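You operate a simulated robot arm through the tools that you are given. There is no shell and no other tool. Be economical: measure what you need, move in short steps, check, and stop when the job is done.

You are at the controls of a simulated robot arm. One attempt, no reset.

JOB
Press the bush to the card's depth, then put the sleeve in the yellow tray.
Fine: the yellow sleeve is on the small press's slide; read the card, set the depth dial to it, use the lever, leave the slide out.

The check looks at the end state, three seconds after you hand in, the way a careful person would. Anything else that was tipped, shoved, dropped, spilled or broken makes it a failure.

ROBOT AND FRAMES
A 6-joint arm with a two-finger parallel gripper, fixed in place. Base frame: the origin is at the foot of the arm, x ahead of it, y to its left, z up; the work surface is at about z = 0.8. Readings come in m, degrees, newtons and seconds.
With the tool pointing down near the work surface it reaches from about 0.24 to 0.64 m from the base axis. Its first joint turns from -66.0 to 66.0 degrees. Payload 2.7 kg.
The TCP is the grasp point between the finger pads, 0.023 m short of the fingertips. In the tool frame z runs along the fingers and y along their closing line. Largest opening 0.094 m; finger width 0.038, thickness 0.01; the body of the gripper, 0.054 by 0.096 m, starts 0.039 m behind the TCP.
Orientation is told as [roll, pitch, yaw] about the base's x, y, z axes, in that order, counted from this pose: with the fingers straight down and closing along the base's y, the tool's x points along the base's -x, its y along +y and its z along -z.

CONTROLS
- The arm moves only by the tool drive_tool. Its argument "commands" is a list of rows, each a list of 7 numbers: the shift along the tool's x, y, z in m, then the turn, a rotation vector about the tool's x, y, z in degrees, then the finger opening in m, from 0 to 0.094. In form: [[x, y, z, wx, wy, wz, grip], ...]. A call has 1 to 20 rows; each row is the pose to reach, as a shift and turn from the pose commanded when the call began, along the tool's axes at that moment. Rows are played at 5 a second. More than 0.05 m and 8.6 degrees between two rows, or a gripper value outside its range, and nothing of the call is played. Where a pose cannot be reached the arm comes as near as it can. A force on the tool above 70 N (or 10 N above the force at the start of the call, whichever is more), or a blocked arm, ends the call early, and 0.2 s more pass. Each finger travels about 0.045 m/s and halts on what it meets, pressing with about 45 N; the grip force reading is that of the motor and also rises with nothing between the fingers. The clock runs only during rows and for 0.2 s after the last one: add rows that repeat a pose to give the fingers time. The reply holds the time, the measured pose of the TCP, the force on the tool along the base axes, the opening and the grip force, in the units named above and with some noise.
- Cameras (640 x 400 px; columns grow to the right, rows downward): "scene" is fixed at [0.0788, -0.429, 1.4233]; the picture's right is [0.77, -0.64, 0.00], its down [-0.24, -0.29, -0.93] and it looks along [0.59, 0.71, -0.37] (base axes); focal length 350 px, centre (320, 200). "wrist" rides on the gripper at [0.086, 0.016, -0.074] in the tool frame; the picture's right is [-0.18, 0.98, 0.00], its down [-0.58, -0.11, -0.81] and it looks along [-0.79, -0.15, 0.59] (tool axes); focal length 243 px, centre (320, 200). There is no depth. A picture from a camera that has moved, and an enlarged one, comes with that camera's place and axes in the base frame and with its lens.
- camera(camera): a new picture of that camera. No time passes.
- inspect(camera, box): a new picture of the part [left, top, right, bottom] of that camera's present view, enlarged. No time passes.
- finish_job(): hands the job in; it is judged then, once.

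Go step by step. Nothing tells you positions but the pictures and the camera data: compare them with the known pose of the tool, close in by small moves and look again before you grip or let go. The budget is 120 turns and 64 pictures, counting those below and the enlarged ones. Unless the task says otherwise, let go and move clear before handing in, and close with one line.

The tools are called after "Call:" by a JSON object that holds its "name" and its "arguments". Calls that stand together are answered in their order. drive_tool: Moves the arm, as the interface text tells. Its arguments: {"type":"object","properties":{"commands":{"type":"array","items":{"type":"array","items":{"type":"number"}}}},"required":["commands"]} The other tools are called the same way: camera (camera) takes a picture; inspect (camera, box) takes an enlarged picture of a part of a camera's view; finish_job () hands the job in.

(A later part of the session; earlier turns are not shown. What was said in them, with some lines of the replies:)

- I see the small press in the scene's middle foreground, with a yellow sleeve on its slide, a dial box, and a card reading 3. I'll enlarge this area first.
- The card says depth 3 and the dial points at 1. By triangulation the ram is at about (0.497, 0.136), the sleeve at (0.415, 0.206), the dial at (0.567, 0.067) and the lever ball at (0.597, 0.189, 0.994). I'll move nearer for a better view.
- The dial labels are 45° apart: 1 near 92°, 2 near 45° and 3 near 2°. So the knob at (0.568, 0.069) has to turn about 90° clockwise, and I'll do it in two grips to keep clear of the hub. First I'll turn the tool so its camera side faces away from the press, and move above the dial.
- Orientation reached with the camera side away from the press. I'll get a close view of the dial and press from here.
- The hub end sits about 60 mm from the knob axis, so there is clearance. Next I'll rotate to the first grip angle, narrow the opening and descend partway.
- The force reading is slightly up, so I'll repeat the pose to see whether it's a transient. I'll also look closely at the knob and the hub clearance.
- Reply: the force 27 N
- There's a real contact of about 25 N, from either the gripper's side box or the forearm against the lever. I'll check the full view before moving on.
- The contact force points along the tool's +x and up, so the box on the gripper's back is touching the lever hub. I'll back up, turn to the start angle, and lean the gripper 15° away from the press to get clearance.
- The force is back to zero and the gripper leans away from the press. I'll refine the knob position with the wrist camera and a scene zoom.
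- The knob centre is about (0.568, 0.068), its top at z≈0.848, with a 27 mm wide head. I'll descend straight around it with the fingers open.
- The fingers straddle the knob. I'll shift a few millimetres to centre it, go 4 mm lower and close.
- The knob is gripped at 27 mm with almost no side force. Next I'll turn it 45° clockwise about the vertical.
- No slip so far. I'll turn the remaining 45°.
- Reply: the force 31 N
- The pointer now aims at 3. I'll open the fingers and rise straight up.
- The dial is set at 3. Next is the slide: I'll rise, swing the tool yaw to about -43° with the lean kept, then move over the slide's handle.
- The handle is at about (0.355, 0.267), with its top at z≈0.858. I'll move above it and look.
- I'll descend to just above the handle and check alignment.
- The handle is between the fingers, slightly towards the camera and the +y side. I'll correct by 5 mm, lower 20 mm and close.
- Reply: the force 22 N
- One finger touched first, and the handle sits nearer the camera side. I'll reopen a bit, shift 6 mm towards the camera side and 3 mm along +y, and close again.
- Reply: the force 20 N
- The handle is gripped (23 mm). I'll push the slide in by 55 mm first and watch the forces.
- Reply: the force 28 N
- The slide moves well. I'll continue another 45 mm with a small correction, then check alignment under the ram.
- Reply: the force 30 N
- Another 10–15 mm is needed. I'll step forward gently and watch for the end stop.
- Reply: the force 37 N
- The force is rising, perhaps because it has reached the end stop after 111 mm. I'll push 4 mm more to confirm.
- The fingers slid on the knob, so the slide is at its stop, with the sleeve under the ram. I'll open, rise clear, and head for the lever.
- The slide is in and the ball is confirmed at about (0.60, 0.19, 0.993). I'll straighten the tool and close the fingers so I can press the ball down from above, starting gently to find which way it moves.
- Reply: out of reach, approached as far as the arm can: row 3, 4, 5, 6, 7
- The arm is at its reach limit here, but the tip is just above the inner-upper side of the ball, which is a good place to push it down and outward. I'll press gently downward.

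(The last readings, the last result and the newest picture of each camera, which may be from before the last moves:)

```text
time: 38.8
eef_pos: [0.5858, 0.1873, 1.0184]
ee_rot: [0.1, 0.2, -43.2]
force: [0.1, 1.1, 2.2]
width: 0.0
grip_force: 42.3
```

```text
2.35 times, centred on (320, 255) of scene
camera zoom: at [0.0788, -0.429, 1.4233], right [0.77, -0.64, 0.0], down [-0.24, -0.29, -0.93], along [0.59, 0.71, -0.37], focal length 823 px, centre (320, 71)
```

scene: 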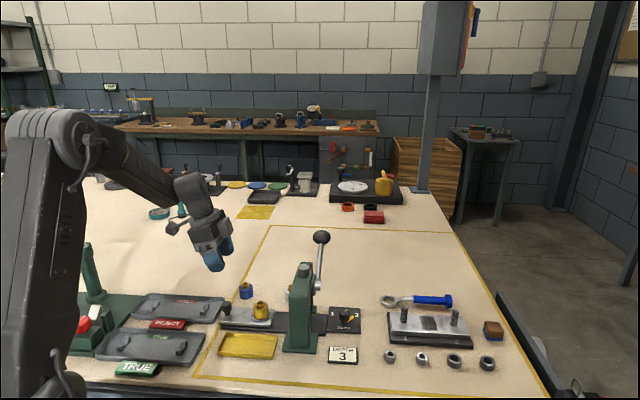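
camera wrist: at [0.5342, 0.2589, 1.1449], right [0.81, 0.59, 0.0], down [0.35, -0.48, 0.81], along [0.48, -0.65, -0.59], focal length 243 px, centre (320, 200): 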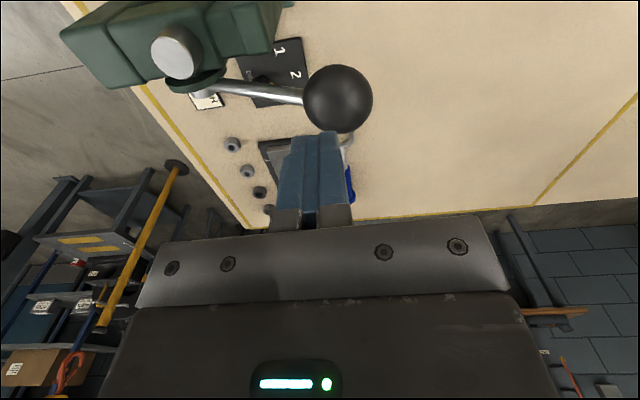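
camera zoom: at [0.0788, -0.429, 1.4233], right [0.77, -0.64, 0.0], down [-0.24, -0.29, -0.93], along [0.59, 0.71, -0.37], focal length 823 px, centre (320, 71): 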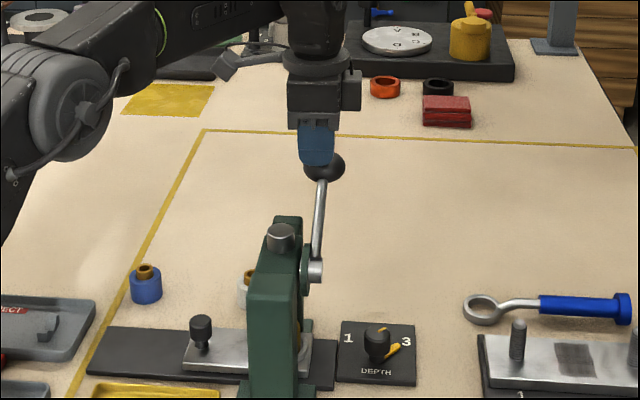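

The lever goes down easily. I'll follow it down along its arc.

Call:
{"name": "drive_tool", "arguments": {"commands": [[0, 0.003, 0.012, 0, 0, 0, 0.0], [0, 0.006, 0.024, 0, 0, 0, 0.0], [0, 0.009, 0.036, 0, 0, 0, 0.0], [0, 0.012, 0.048, 0, 0, 0, 0.0], [0, 0.014, 0.06, 0, 0, 0, 0.0]]}}

Call:
{"name": "inspect", "arguments": {"camera": "scene", "box": [240, 170, 400, 340]}}

```text
time: 40.0
eef_pos: [0.5938, 0.1969, 0.9556]
ee_rot: [0.0, 0.1, -43.3]
force: [-0.1, -2.0, 4.3]
width: 0.0001
grip_force: 42.8
```

```text
2.35 times, centred on (320, 255) of scene
camera zoom: at [0.0787, -0.4291, 1.4233], right [0.77, -0.64, 0.0], down [-0.24, -0.29, -0.93], along [0.59, 0.71, -0.37], focal length 823 px, centre (320, 71)
```

zoom: 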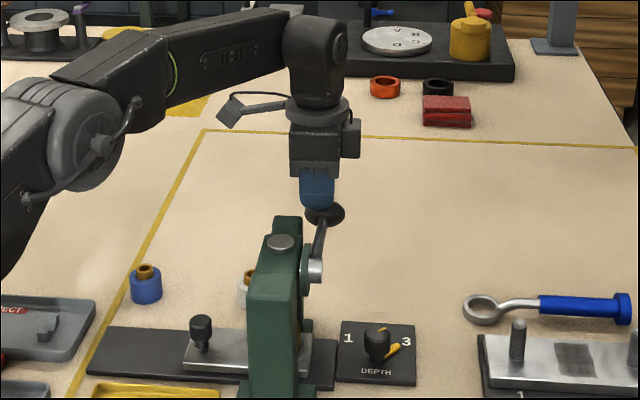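

The ram is descending. I'll continue slowly, keeping slightly outward and away from the bridge.

Call:
{"name": "drive_tool", "arguments": {"commands": [[-0.003, 0.003, 0.01, 0, 0, 0, 0.0], [-0.006, 0.006, 0.02, 0, 0, 0, 0.0], [-0.008, 0.008, 0.03, 0, 0, 0, 0.0], [-0.008, 0.008, 0.038, 0, 0, 0, 0.0]]}}

Call:
{"name": "inspect", "arguments": {"camera": "scene", "box": [240, 200, 400, 340]}}

```text
time: 40.6
eef_pos: [0.602, 0.1992, 0.9539]
ee_rot: [0.5, -0.2, -43.1]
force: [-6.0, -0.9, 11.3]
width: 0.0002
grip_force: 42.4
stopped in row 3: the force on the tool passed its limit (the readings are from after the stop); the commanded pose is now the measured one
```

```text
2.86 times, centred on (320, 270) of scene
camera zoom: at [0.0784, -0.4291, 1.4233], right [0.77, -0.64, 0.0], down [-0.24, -0.29, -0.93], along [0.59, 0.71, -0.37], focal length 999 px, centre (320, 0)
```

zoom: 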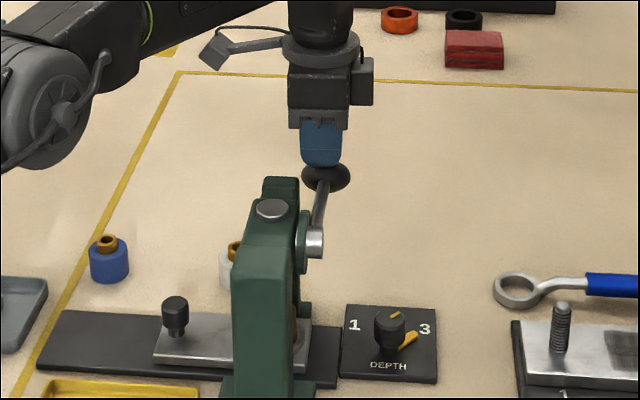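

The force limit tripped after the ram came down. I'll push straight down once more to tell a hard stop from press-fit resistance.

Call:
{"name": "drive_tool", "arguments": {"commands": [[0, 0, 0.004, 0, 0, 0, 0.0], [0, 0, 0.008, 0, 0, 0, 0.0], [0, 0, 0.012, 0, 0, 0, 0.0], [0, 0, 0.016, 0, 0, 0, 0.0], [0, 0, 0.02, 0, 0, 0, 0.0]]}}

Call:
{"name": "camera", "arguments": {"camera": "wrist"}}

```text
time: 41.5
eef_pos: [0.6033, 0.1985, 0.9528]
ee_rot: [1.1, -0.6, -43.0]
force: [-8.3, -1.4, 12.4]
width: 0.0
grip_force: 42.4
stopped in row 4: the force on the tool passed its limit (the readings are from after the stop); the commanded pose is now the measured one
```

```text
19 pictures are left
camera wrist: at [0.5501, 0.2705, 1.0261], right [0.81, 0.59, 0.02], down [0.33, -0.48, 0.81], along [0.49, -0.65, -0.59], focal length 243 px, centre (320, 200)
```

wrist: 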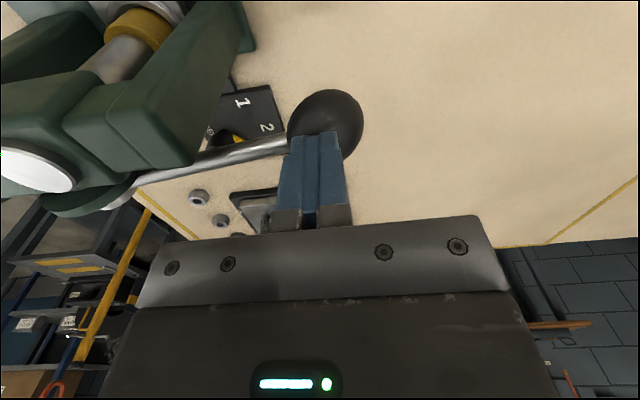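

Under 70 N it moved only about 1 mm, so this is a hard stop. I'll look at the sleeve under the ram.

Call:
{"name": "inspect", "arguments": {"camera": "wrist", "box": [40, 0, 240, 125]}}

```text
3.20 times, centred on (140, 62) of wrist
camera zoom: at [0.5501, 0.2705, 1.0261], right [0.81, 0.59, 0.02], down [0.33, -0.48, 0.81], along [0.49, -0.65, -0.59], focal length 776 px, centre (896, 640)
```

zoom: 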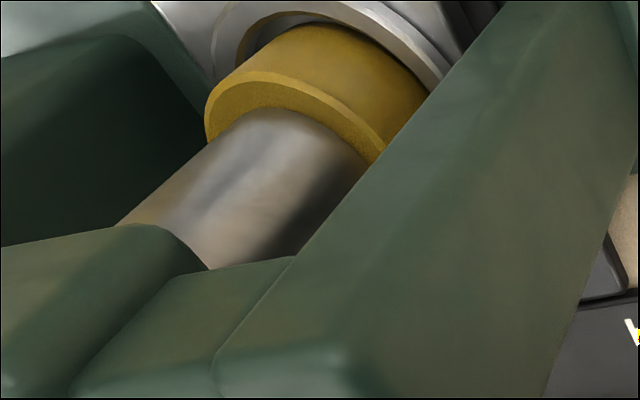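

The ram has pressed the bush down into the sleeve. I'll rise and see whether the lever springs back.

Call:
{"name": "drive_tool", "arguments": {"commands": [[0, 0, -0.01, 0, 0, 0, 0.0], [0, 0, -0.03, 0, 0, 0, 0.0], [0, 0, -0.06, 0, 0, 0, 0.0], [0, 0, -0.09, 0, 0, 0, 0.0], [0.01, -0.01, -0.12, 0, 0, 0, 0.0], [0.02, -0.02, -0.15, 0, 0, 0, 0.0]]}}

Call:
{"name": "inspect", "arguments": {"camera": "scene", "box": [240, 200, 400, 340]}}

```text
time: 42.9
eef_pos: [0.5726, 0.1994, 1.0997]
ee_rot: [0.9, -0.5, -43.0]
force: [-0.6, -0.4, 0.1]
width: 0.0
grip_force: 42.1
out of reach, approached as far as the arm can: row 4
```

```text
2.86 times, centred on (320, 270) of scene
camera zoom: at [0.0788, -0.429, 1.4233], right [0.77, -0.64, 0.0], down [-0.24, -0.29, -0.93], along [0.59, 0.71, -0.37], focal length 999 px, centre (320, 0)
```

zoom: 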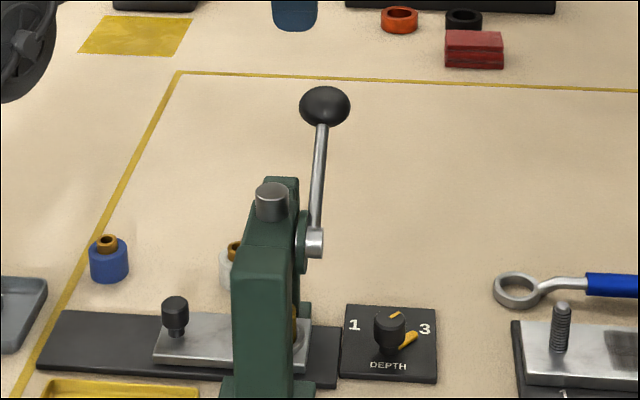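

The lever sprung back up. Next I'll return to the slide handle, now at about (0.4345, 0.203), with the tool leaning 15° away from the press as before.

Call:
{"name": "drive_tool", "arguments": {"commands": [[0.026, -0.023, 0, 0.2, -3, 0, 0.02], [0.052, -0.046, 0, 0.5, -6, 0, 0.04], [0.078, -0.069, 0, 0.8, -10, 0, 0.05], [0.1034, -0.0915, 0, 1, -15, 0, 0.05], [0.1034, -0.0915, 0, 1, -15, 0, 0.05]]}}

```text
time: 44.1
eef_pos: [0.4346, 0.2009, 1.0986]
ee_rot: [0.0, -15.6, -43.3]
force: [-0.1, -0.9, -0.6]
width: 0.05
grip_force: 0.0
```

I'll descend around the handle.

Call:
{"name": "drive_tool", "arguments": {"commands": [[0.012, 0.001, 0.0449, 0, 0, 0, 0.05], [0.0241, 0.001, 0.0899, 0, 0, 0, 0.05], [0.0371, 0.0015, 0.1345, 0, 0, 0, 0.05], [0.0501, 0.0015, 0.18, 0, 0, 0, 0.05], [0.0617, 0.0015, 0.2245, 0, 0, 0, 0.05], [0.0617, 0.0015, 0.2245, 0, 0, 0, 0.05]]}}

Call:
{"name": "camera", "arguments": {"camera": "wrist"}}

```text
time: 45.5
eef_pos: [0.4357, 0.2021, 0.8631]
ee_rot: [0.0, -15.5, -43.3]
force: [0.3, -1.2, -0.6]
width: 0.05
grip_force: 0.1
```

```text
16 pictures are left
camera wrist: at [0.3723, 0.2849, 0.9113], right [0.8, 0.59, 0.05], down [0.18, -0.32, 0.93], along [0.57, -0.74, -0.36], focal length 243 px, centre (320, 200)
```

wrist: 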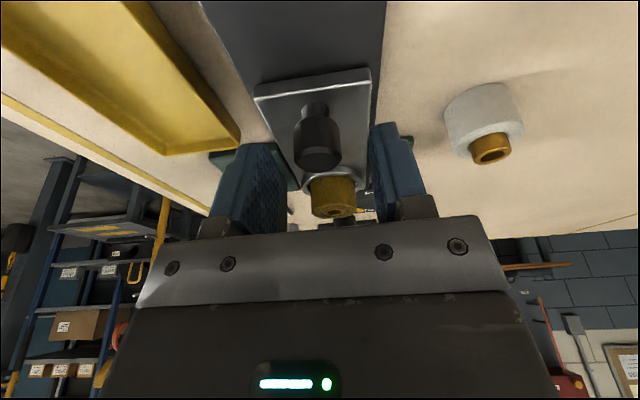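

The bush is now flush in the sleeve, and the handle is between the fingers. I'll close on it.

Call:
{"name": "drive_tool", "arguments": {"commands": [[0.0045, 0.0005, -0.003, 0, 0, 0, 0.04], [0.0045, 0.0005, -0.003, 0, 0, 0, 0.028], [0.0045, 0.0005, -0.003, 0, 0, 0, 0.018], [0.0045, 0.0005, -0.003, 0, 0, 0, 0.018], [0.0045, 0.0005, -0.003, 0, 0, 0, 0.018]]}}

```text
time: 46.7
eef_pos: [0.4312, 0.204, 0.865]
ee_rot: [-0.2, -15.4, -43.2]
force: [-10.5, -9.4, 3.5]
width: 0.0236
grip_force: 44.9
```

Gripped. I'll pull the slide out 90 mm first along its travel direction.

Call:
{"name": "drive_tool", "arguments": {"commands": [[0.0097, -0.001, -0.0027, 0, 0, 0, 0.018], [0.0212, -0.0005, -0.0059, 0, 0, 0, 0.018], [0.0347, 0, -0.0096, 0, 0, 0, 0.018], [0.0482, 0.0005, -0.0133, 0, 0, 0, 0.018], [0.0617, 0.001, -0.0171, 0, 0, 0, 0.018], [0.0752, 0.0015, -0.0208, 0, 0, 0, 0.018], [0.0868, 0.002, -0.024, 0, 0, 0, 0.018]]}}

Call:
{"name": "inspect", "arguments": {"camera": "scene", "box": [200, 240, 320, 360]}}

```text
time: 48.3
eef_pos: [0.3667, 0.268, 0.8661]
ee_rot: [-0.1, -15.5, -43.2]
force: [-5.0, -6.2, -12.4]
width: 0.0236
grip_force: 44.8
```

```text
3.33 times, centred on (260, 300) of scene
camera zoom: at [0.0789, -0.429, 1.4233], right [0.77, -0.64, 0.0], down [-0.24, -0.29, -0.93], along [0.59, 0.71, -0.37], focal length 1166 px, centre (520, -133)
```

zoom: 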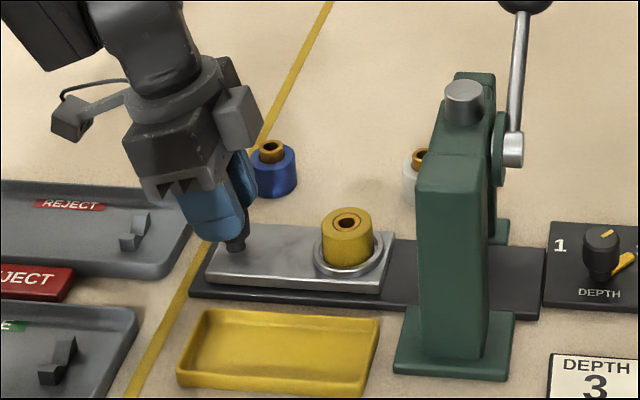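

The bush is flush and the slide is nearly out. I'll pull the last 20 mm to its stop.

Call:
{"name": "drive_tool", "arguments": {"commands": [[0.0077, 0.0005, -0.0021, 0, 0, 0, 0.018], [0.0145, 0.001, -0.004, 0, 0, 0, 0.018], [0.0193, 0.001, -0.0053, 0, 0, 0, 0.018], [0.0202, 0.001, -0.0056, 0, 0, 0, 0.018], [0.0212, 0.001, -0.0059, 0, 0, 0, 0.018], [0.0212, 0.001, -0.0059, 0, 0, 0, 0.018]]}}

Call:
{"name": "inspect", "arguments": {"camera": "scene", "box": [200, 240, 320, 360]}}

```text
time: 49.7
eef_pos: [0.3528, 0.282, 0.865]
ee_rot: [-0.3, -15.6, -43.3]
force: [15.8, -24.9, -14.5]
width: 0.0233
grip_force: 44.5
```

```text
3.33 times, centred on (260, 300) of scene
camera zoom: at [0.0793, -0.4295, 1.4232], right [0.77, -0.64, 0.0], down [-0.24, -0.29, -0.93], along [0.59, 0.71, -0.37], focal length 1166 px, centre (520, -133)
```

zoom: 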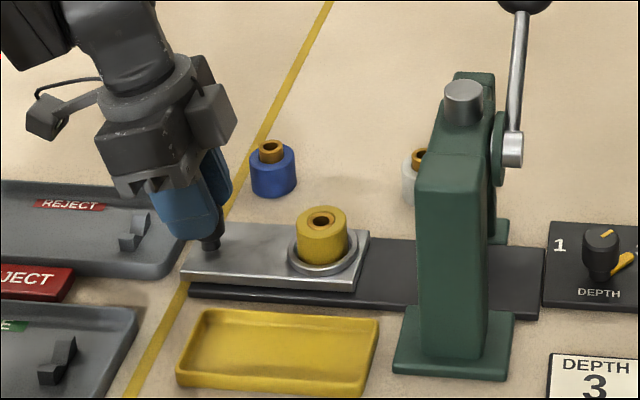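

The slide is at its out stop. I'll ease the load, open, rise, straighten up, and move above the sleeve at about (0.415, 0.2195).

Call:
{"name": "drive_tool", "arguments": {"commands": [[-0.002, 0, 0.0005, 0, 0, 0, 0.018], [-0.002, 0, 0.0005, 0, 0, 0, 0.035], [-0.002, 0, 0.0005, 0, 0, 0, 0.05], [-0.0097, 0, -0.029, 0, 0, 0, 0.05], [-0.0217, 0, -0.072, 0, 0, 0, 0.05], [-0.0337, 0, -0.115, 0, 0, 0, 0.06], [-0.0397, 0, -0.135, 0, 5, 0, 0.06], [-0.0397, 0, -0.135, 0, 10, 0, 0.06], [-0.0397, 0, -0.135, 0, 15.5, 0, 0.06], [-0.0397, 0, -0.135, 0, 15.5, 0, 0.06]]}}

```text
time: 51.9
eef_pos: [0.3539, 0.2833, 1.0058]
ee_rot: [-0.1, 0.1, -43.1]
force: [0.2, -0.4, -0.6]
width: 0.0601
grip_force: 0.1
```

I'll move above the sleeve while turning 90° so the fingers close along the slide direction.

Call:
{"name": "drive_tool", "arguments": {"commands": [[-0.016, -0.001, 0, 0, 0, -8.2, 0.06], [-0.032, -0.002, 0, 0, 0, -16.4, 0.06], [-0.048, -0.003, 0, 0, 0, -24.6, 0.06], [-0.064, -0.004, 0, 0, 0, -32.8, 0.06], [-0.08, -0.005, 0, 0, 0, -41, 0.06], [-0.088, -0.005, 0, 0, 0, -49.2, 0.06], [-0.088, -0.005, 0, 0, 0, -57.4, 0.06], [-0.088, -0.005, 0, 0, 0, -65.6, 0.06], [-0.088, -0.005, 0, 0, 0, -73.8, 0.06], [-0.088, -0.005, 0, 0, 0, -82, 0.06], [-0.088, -0.005, 0, 0, 0, -89, 0.06], [-0.088, -0.005, 0.05, 0, 0, -89, 0.06], [-0.088, -0.005, 0.09, 0, 0, -89, 0.06], [-0.088, -0.005, 0.105, 0, 0, -89, 0.06], [-0.088, -0.005, 0.105, 0, 0, -89, 0.06]]}}

Call:
{"name": "camera", "arguments": {"camera": "wrist"}}

Call:
{"name": "inspect", "arguments": {"camera": "scene", "box": [200, 240, 320, 360]}}

```text
time: 55.1
eef_pos: [0.4153, 0.2196, 0.9009]
ee_rot: [0.0, 0.1, 45.8]
force: [0.3, -0.6, -0.2]
width: 0.06
grip_force: 0.0
```

```text
13 pictures are left
camera wrist: at [0.3441, 0.1699, 0.9747], right [-0.58, 0.82, 0.0], down [0.48, 0.34, 0.81], along [0.66, 0.46, -0.59], focal length 243 px, centre (320, 200)
```

wrist: 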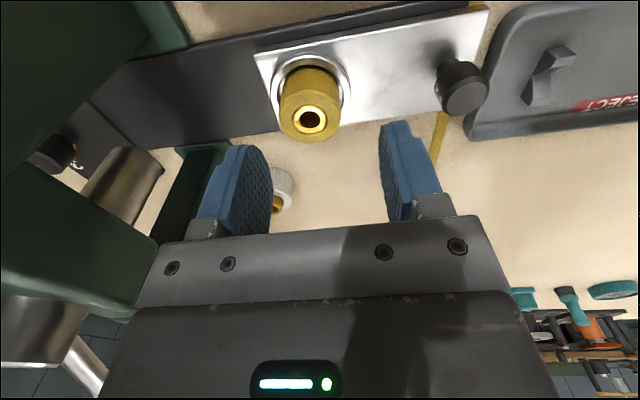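

```text
3.33 times, centred on (260, 300) of scene
camera zoom: at [0.0788, -0.429, 1.4233], right [0.77, -0.64, 0.0], down [-0.24, -0.29, -0.93], along [0.59, 0.71, -0.37], focal length 1166 px, centre (520, -133)
```

zoom: 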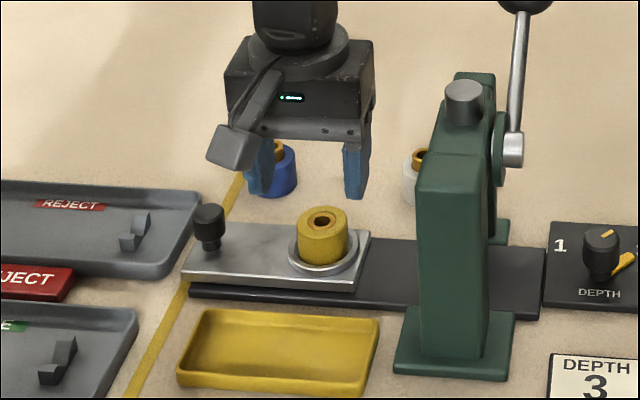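

The sleeve is about 7 mm further along the slide than the finger midpoint; it sits at about (0.419, 0.213) with its top at z≈0.85. I'll shift first and descend partway, then check.

Call:
{"name": "drive_tool", "arguments": {"commands": [[0.0019, -0.0075, 0, 0, 0, 0, 0.065], [0.0019, -0.0075, 0.015, 0, 0, 0, 0.065], [0.0019, -0.0075, 0.03, 0, 0, 0, 0.065], [0.0019, -0.0075, 0.03, 0, 0, 0, 0.065]]}}

Call:
{"name": "inspect", "arguments": {"camera": "scene", "box": [230, 260, 310, 340]}}

Call:
{"name": "camera", "arguments": {"camera": "wrist"}}

```text
time: 56.1
eef_pos: [0.4195, 0.2134, 0.8707]
ee_rot: [0.0, 0.0, 45.8]
force: [-0.4, 0.1, -0.6]
width: 0.065
grip_force: 0.1
```

```text
5.00 times, centred on (270, 300) of scene
camera zoom: at [0.0788, -0.429, 1.4233], right [0.77, -0.64, 0.0], down [-0.24, -0.29, -0.93], along [0.59, 0.71, -0.37], focal length 1749 px, centre (570, -300)
```

zoom: 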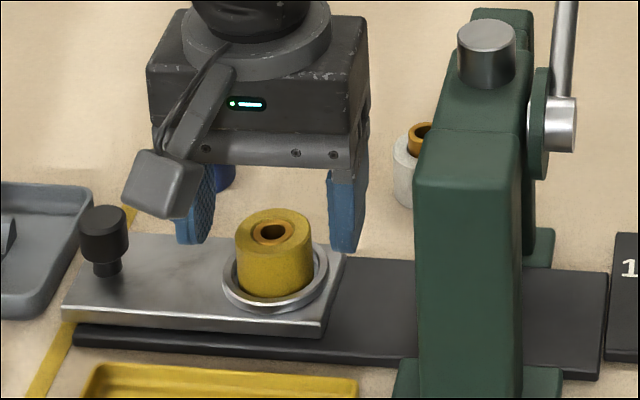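

```text
10 pictures are left
camera wrist: at [0.3479, 0.1629, 0.9453], right [-0.58, 0.82, 0.0], down [0.48, 0.34, 0.81], along [0.66, 0.46, -0.59], focal length 243 px, centre (320, 200)
```

wrist: 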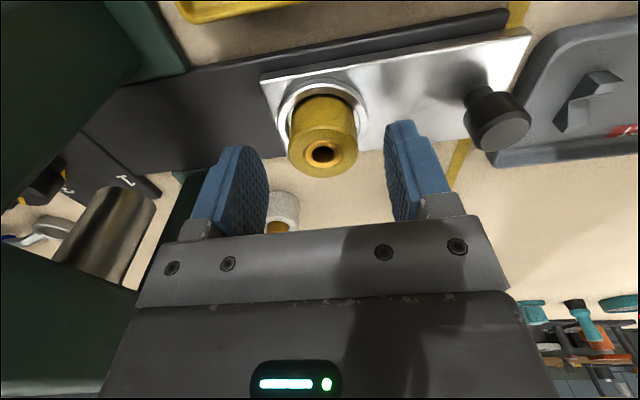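

Alignment agrees in both views. I'll descend 21 mm and grip the sleeve.

Call:
{"name": "drive_tool", "arguments": {"commands": [[0, 0, 0.01, 0, 0, 0, 0.065], [0, 0, 0.021, 0, 0, 0, 0.065], [0, 0, 0.021, 0, 0, 0, 0.05], [0, 0, 0.021, 0, 0, 0, 0.04], [0, 0, 0.021, 0, 0, 0, 0.03], [0, 0, 0.021, 0, 0, 0, 0.03], [0, 0, 0.021, 0, 0, 0, 0.03]]}}

```text
time: 57.7
eef_pos: [0.4188, 0.2135, 0.8506]
ee_rot: [0.0, 0.0, 45.7]
force: [-0.2, -0.2, 0.2]
width: 0.037
grip_force: 45.0
```

The sleeve is gripped (37 mm). I'll lift and carry it over the tray.

Call:
{"name": "drive_tool", "arguments": {"commands": [[0, 0, -0.02, 0, 0, 0, 0.03], [0, 0, -0.05, 0, 0, 0, 0.03], [0, 0, -0.07, 0, 0, 0, 0.03], [0.031, 0.003, -0.07, 0, 0, 0, 0.03], [0.062, 0.006, -0.07, 0, 0, 0, 0.03], [0.0922, 0.008, -0.07, 0, 0, 0, 0.03], [0.0922, 0.008, -0.04, 0, 0, 0, 0.03], [0.0922, 0.008, -0.04, 0, 0, 0, 0.03]]}}

Call:
{"name": "camera", "arguments": {"camera": "wrist"}}

Call:
{"name": "inspect", "arguments": {"camera": "scene", "box": [190, 260, 310, 380]}}

```text
time: 59.5
eef_pos: [0.3496, 0.152, 0.8907]
ee_rot: [0.0, 0.0, 45.6]
force: [0.7, 0.3, -2.3]
width: 0.0369
grip_force: 44.6
```

```text
9 pictures are left
camera wrist: at [0.2781, 0.1025, 0.9643], right [-0.58, 0.82, 0.0], down [0.48, 0.34, 0.81], along [0.66, 0.46, -0.59], focal length 243 px, centre (320, 200)
```

wrist: 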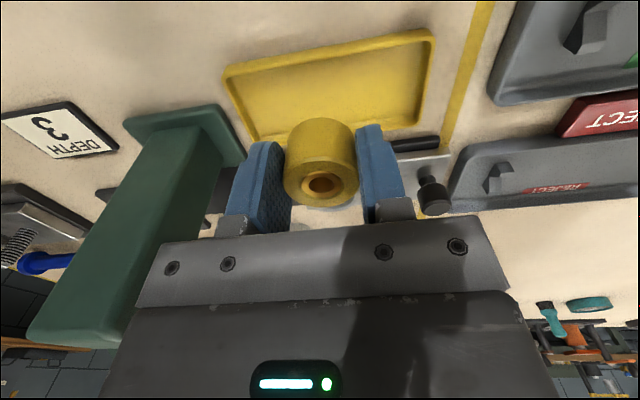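

```text
3.33 times, centred on (250, 320) of scene
camera zoom: at [0.0788, -0.429, 1.4233], right [0.77, -0.64, 0.0], down [-0.24, -0.29, -0.93], along [0.59, 0.71, -0.37], focal length 1166 px, centre (553, -200)
```

zoom: 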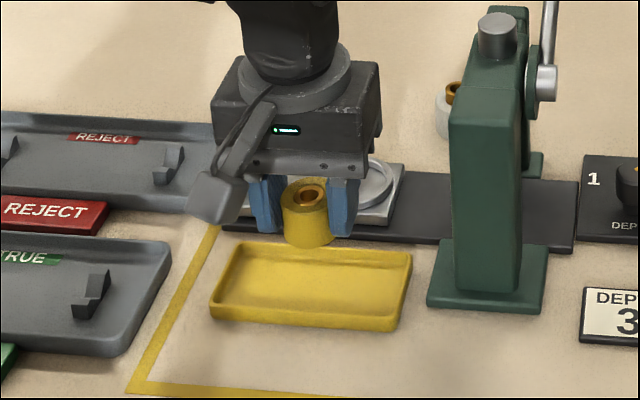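

The sleeve is over the tray centre. I'll lower it gently, watching the vertical force.

Call:
{"name": "drive_tool", "arguments": {"commands": [[0, 0, 0.015, 0, 0, 0, 0.03], [0, 0, 0.03, 0, 0, 0, 0.03], [0, 0, 0.04, 0, 0, 0, 0.03], [0, 0, 0.043, 0, 0, 0, 0.03], [0, 0, 0.043, 0, 0, 0, 0.03]]}}

Call:
{"name": "inspect", "arguments": {"camera": "scene", "box": [210, 290, 290, 370]}}

```text
time: 60.7
eef_pos: [0.3479, 0.1514, 0.8469]
ee_rot: [0.1, 0.1, 45.6]
force: [0.1, 0.1, -2.0]
width: 0.0367
grip_force: 45.4
```

```text
5.00 times, centred on (250, 330) of scene
camera zoom: at [0.0788, -0.429, 1.4233], right [0.77, -0.64, 0.0], down [-0.24, -0.29, -0.93], along [0.59, 0.71, -0.37], focal length 1749 px, centre (670, -450)
```

zoom: 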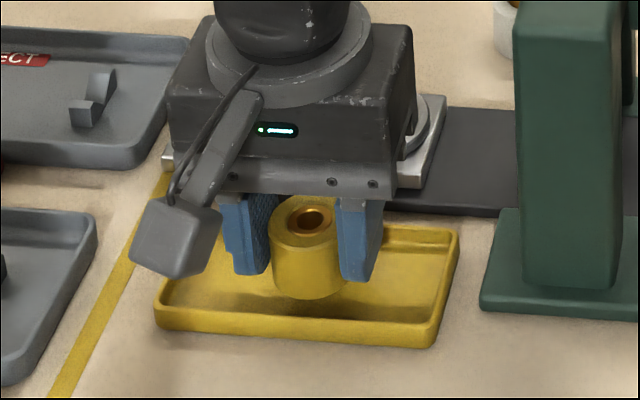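

Still a small gap under the sleeve. I'll lower it in 1.5 mm steps until the force shows contact.

Call:
{"name": "drive_tool", "arguments": {"commands": [[0, 0, 0.0015, 0, 0, 0, 0.03], [0, 0, 0.003, 0, 0, 0, 0.03], [0, 0, 0.003, 0, 0, 0, 0.03]]}}

Call:
{"name": "drive_tool", "arguments": {"commands": [[0, 0, 0.0015, 0, 0, 0, 0.03], [0, 0, 0.0025, 0, 0, 0, 0.03], [0, 0, 0.0025, 0, 0, 0, 0.03]]}}

```text
time: 61.5
eef_pos: [0.3489, 0.1523, 0.844]
ee_rot: [0.0, 0.1, 45.7]
force: [0.1, 0.3, -2.1]
width: 0.0371
grip_force: 44.3
```

```text
time: 62.3
eef_pos: [0.3482, 0.1528, 0.842]
ee_rot: [0.0, -0.1, 45.7]
force: [-0.2, -0.4, -2.6]
width: 0.037
grip_force: 45.1
```

No contact yet, so I'll continue.

Call:
{"name": "drive_tool", "arguments": {"commands": [[0, 0, 0.0015, 0, 0, 0, 0.03], [0, 0, 0.003, 0, 0, 0, 0.03], [0, 0, 0.003, 0, 0, 0, 0.03]]}}

Call:
{"name": "drive_tool", "arguments": {"commands": [[0, 0, 0.001, 0, 0, 0, 0.03], [0, 0, 0.002, 0, 0, 0, 0.03], [0, 0, 0.002, 0, 0, 0, 0.03]]}}

Call:
{"name": "inspect", "arguments": {"camera": "scene", "box": [210, 290, 290, 370]}}

```text
time: 63.1
eef_pos: [0.3489, 0.152, 0.8392]
ee_rot: [0.1, 0.0, 45.8]
force: [0.1, -0.3, -1.8]
width: 0.0371
grip_force: 45.7
```

```text
time: 63.9
eef_pos: [0.3497, 0.1521, 0.8371]
ee_rot: [0.0, 0.1, 45.6]
force: [0.3, 0.4, -2.9]
width: 0.0373
grip_force: 45.2
```

```text
5.00 times, centred on (250, 330) of scene
camera zoom: at [0.0788, -0.429, 1.4233], right [0.77, -0.64, 0.0], down [-0.24, -0.29, -0.93], along [0.59, 0.71, -0.37], focal length 1749 px, centre (670, -450)
```

zoom: 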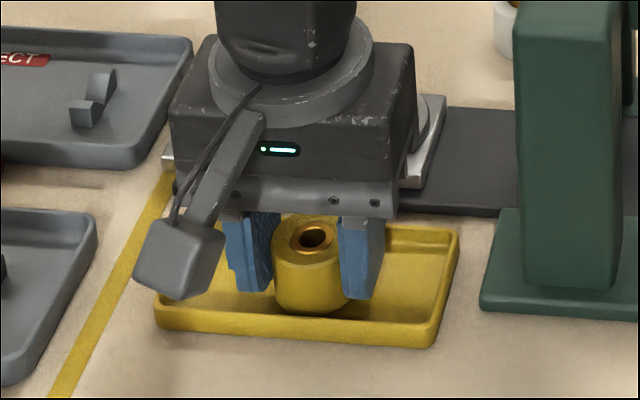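

Almost down. I'll keep going in small steps.

Call:
{"name": "drive_tool", "arguments": {"commands": [[0, 0, 0.001, 0, 0, 0, 0.03], [0, 0, 0.002, 0, 0, 0, 0.03], [0, 0, 0.002, 0, 0, 0, 0.03]]}}

Call:
{"name": "drive_tool", "arguments": {"commands": [[0, 0, 0.001, 0, 0, 0, 0.03], [0, 0, 0.002, 0, 0, 0, 0.03], [0, 0, 0.002, 0, 0, 0, 0.03]]}}

```text
time: 64.7
eef_pos: [0.3486, 0.1527, 0.8353]
ee_rot: [0.0, 0.0, 45.7]
force: [-0.4, -0.9, -1.3]
width: 0.0367
grip_force: 45.0
```

```text
time: 65.5
eef_pos: [0.3492, 0.1528, 0.8339]
ee_rot: [0.0, 0.0, 45.7]
force: [-7.9, -0.7, 24.2]
width: 0.0372
grip_force: 45.2
```

The sleeve is on the tray floor (24 N upward). I'll back off 1 mm, open, and check before rising.

Call:
{"name": "drive_tool", "arguments": {"commands": [[0, 0, -0.001, 0, 0, 0, 0.03], [0, 0, -0.001, 0, 0, 0, 0.042], [0, 0, -0.001, 0, 0, 0, 0.055], [0, 0, -0.001, 0, 0, 0, 0.055], [0, 0, -0.03, 0, 0, 0, 0.055], [0, 0, -0.07, 0, 0, 0, 0.055], [0, 0, -0.11, 0, 0, 0, 0.055], [0, 0, -0.15, 0, 0, 0, 0.055], [0, 0, -0.19, 0, 0, 0, 0.055]]}}

Call:
{"name": "camera", "arguments": {"camera": "scene"}}

Call:
{"name": "inspect", "arguments": {"camera": "scene", "box": [200, 250, 360, 370]}}

```text
time: 67.5
eef_pos: [0.347, 0.1538, 1.0237]
ee_rot: [0.1, 0.1, 45.8]
force: [0.3, 0.0, -0.2]
width: 0.0551
grip_force: 0.0
```

```text
5 pictures are left
```

scene: 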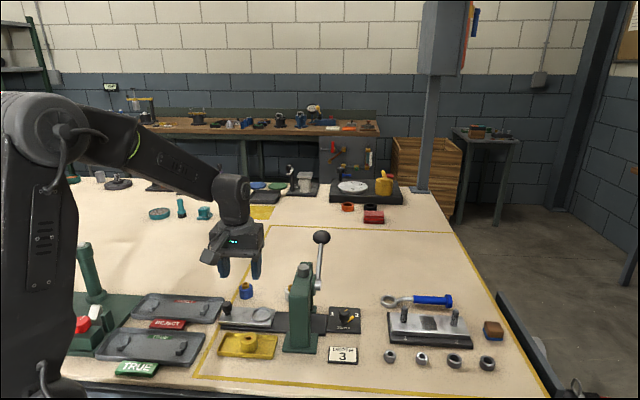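

```text
3.33 times, centred on (280, 310) of scene
camera zoom: at [0.0788, -0.429, 1.4233], right [0.77, -0.64, 0.0], down [-0.24, -0.29, -0.93], along [0.59, 0.71, -0.37], focal length 1166 px, centre (453, -167)
```

zoom: 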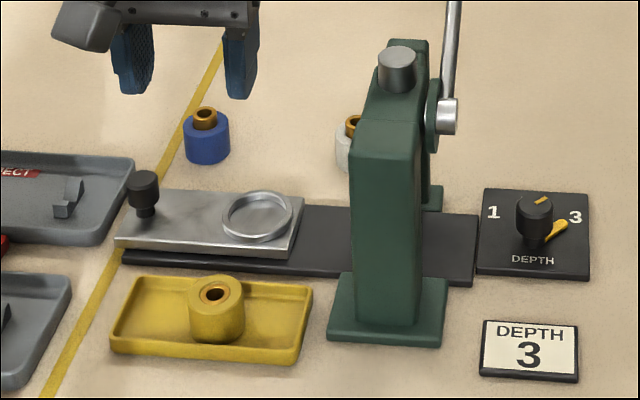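

The sleeve stands upright in the yellow tray with its bush pressed in. The slide is out, the dial is at 3, the lever is up and nothing else moved, so I'm handing in.

Call:
{"name": "finish_job", "arguments": {}}

```text
The job is handed in.
```

I set the dial to 3 and pressed the bush until the lever hit a hard stop. The yellow sleeve is upright in the yellow tray, the slide is left out, and the arm is clear.
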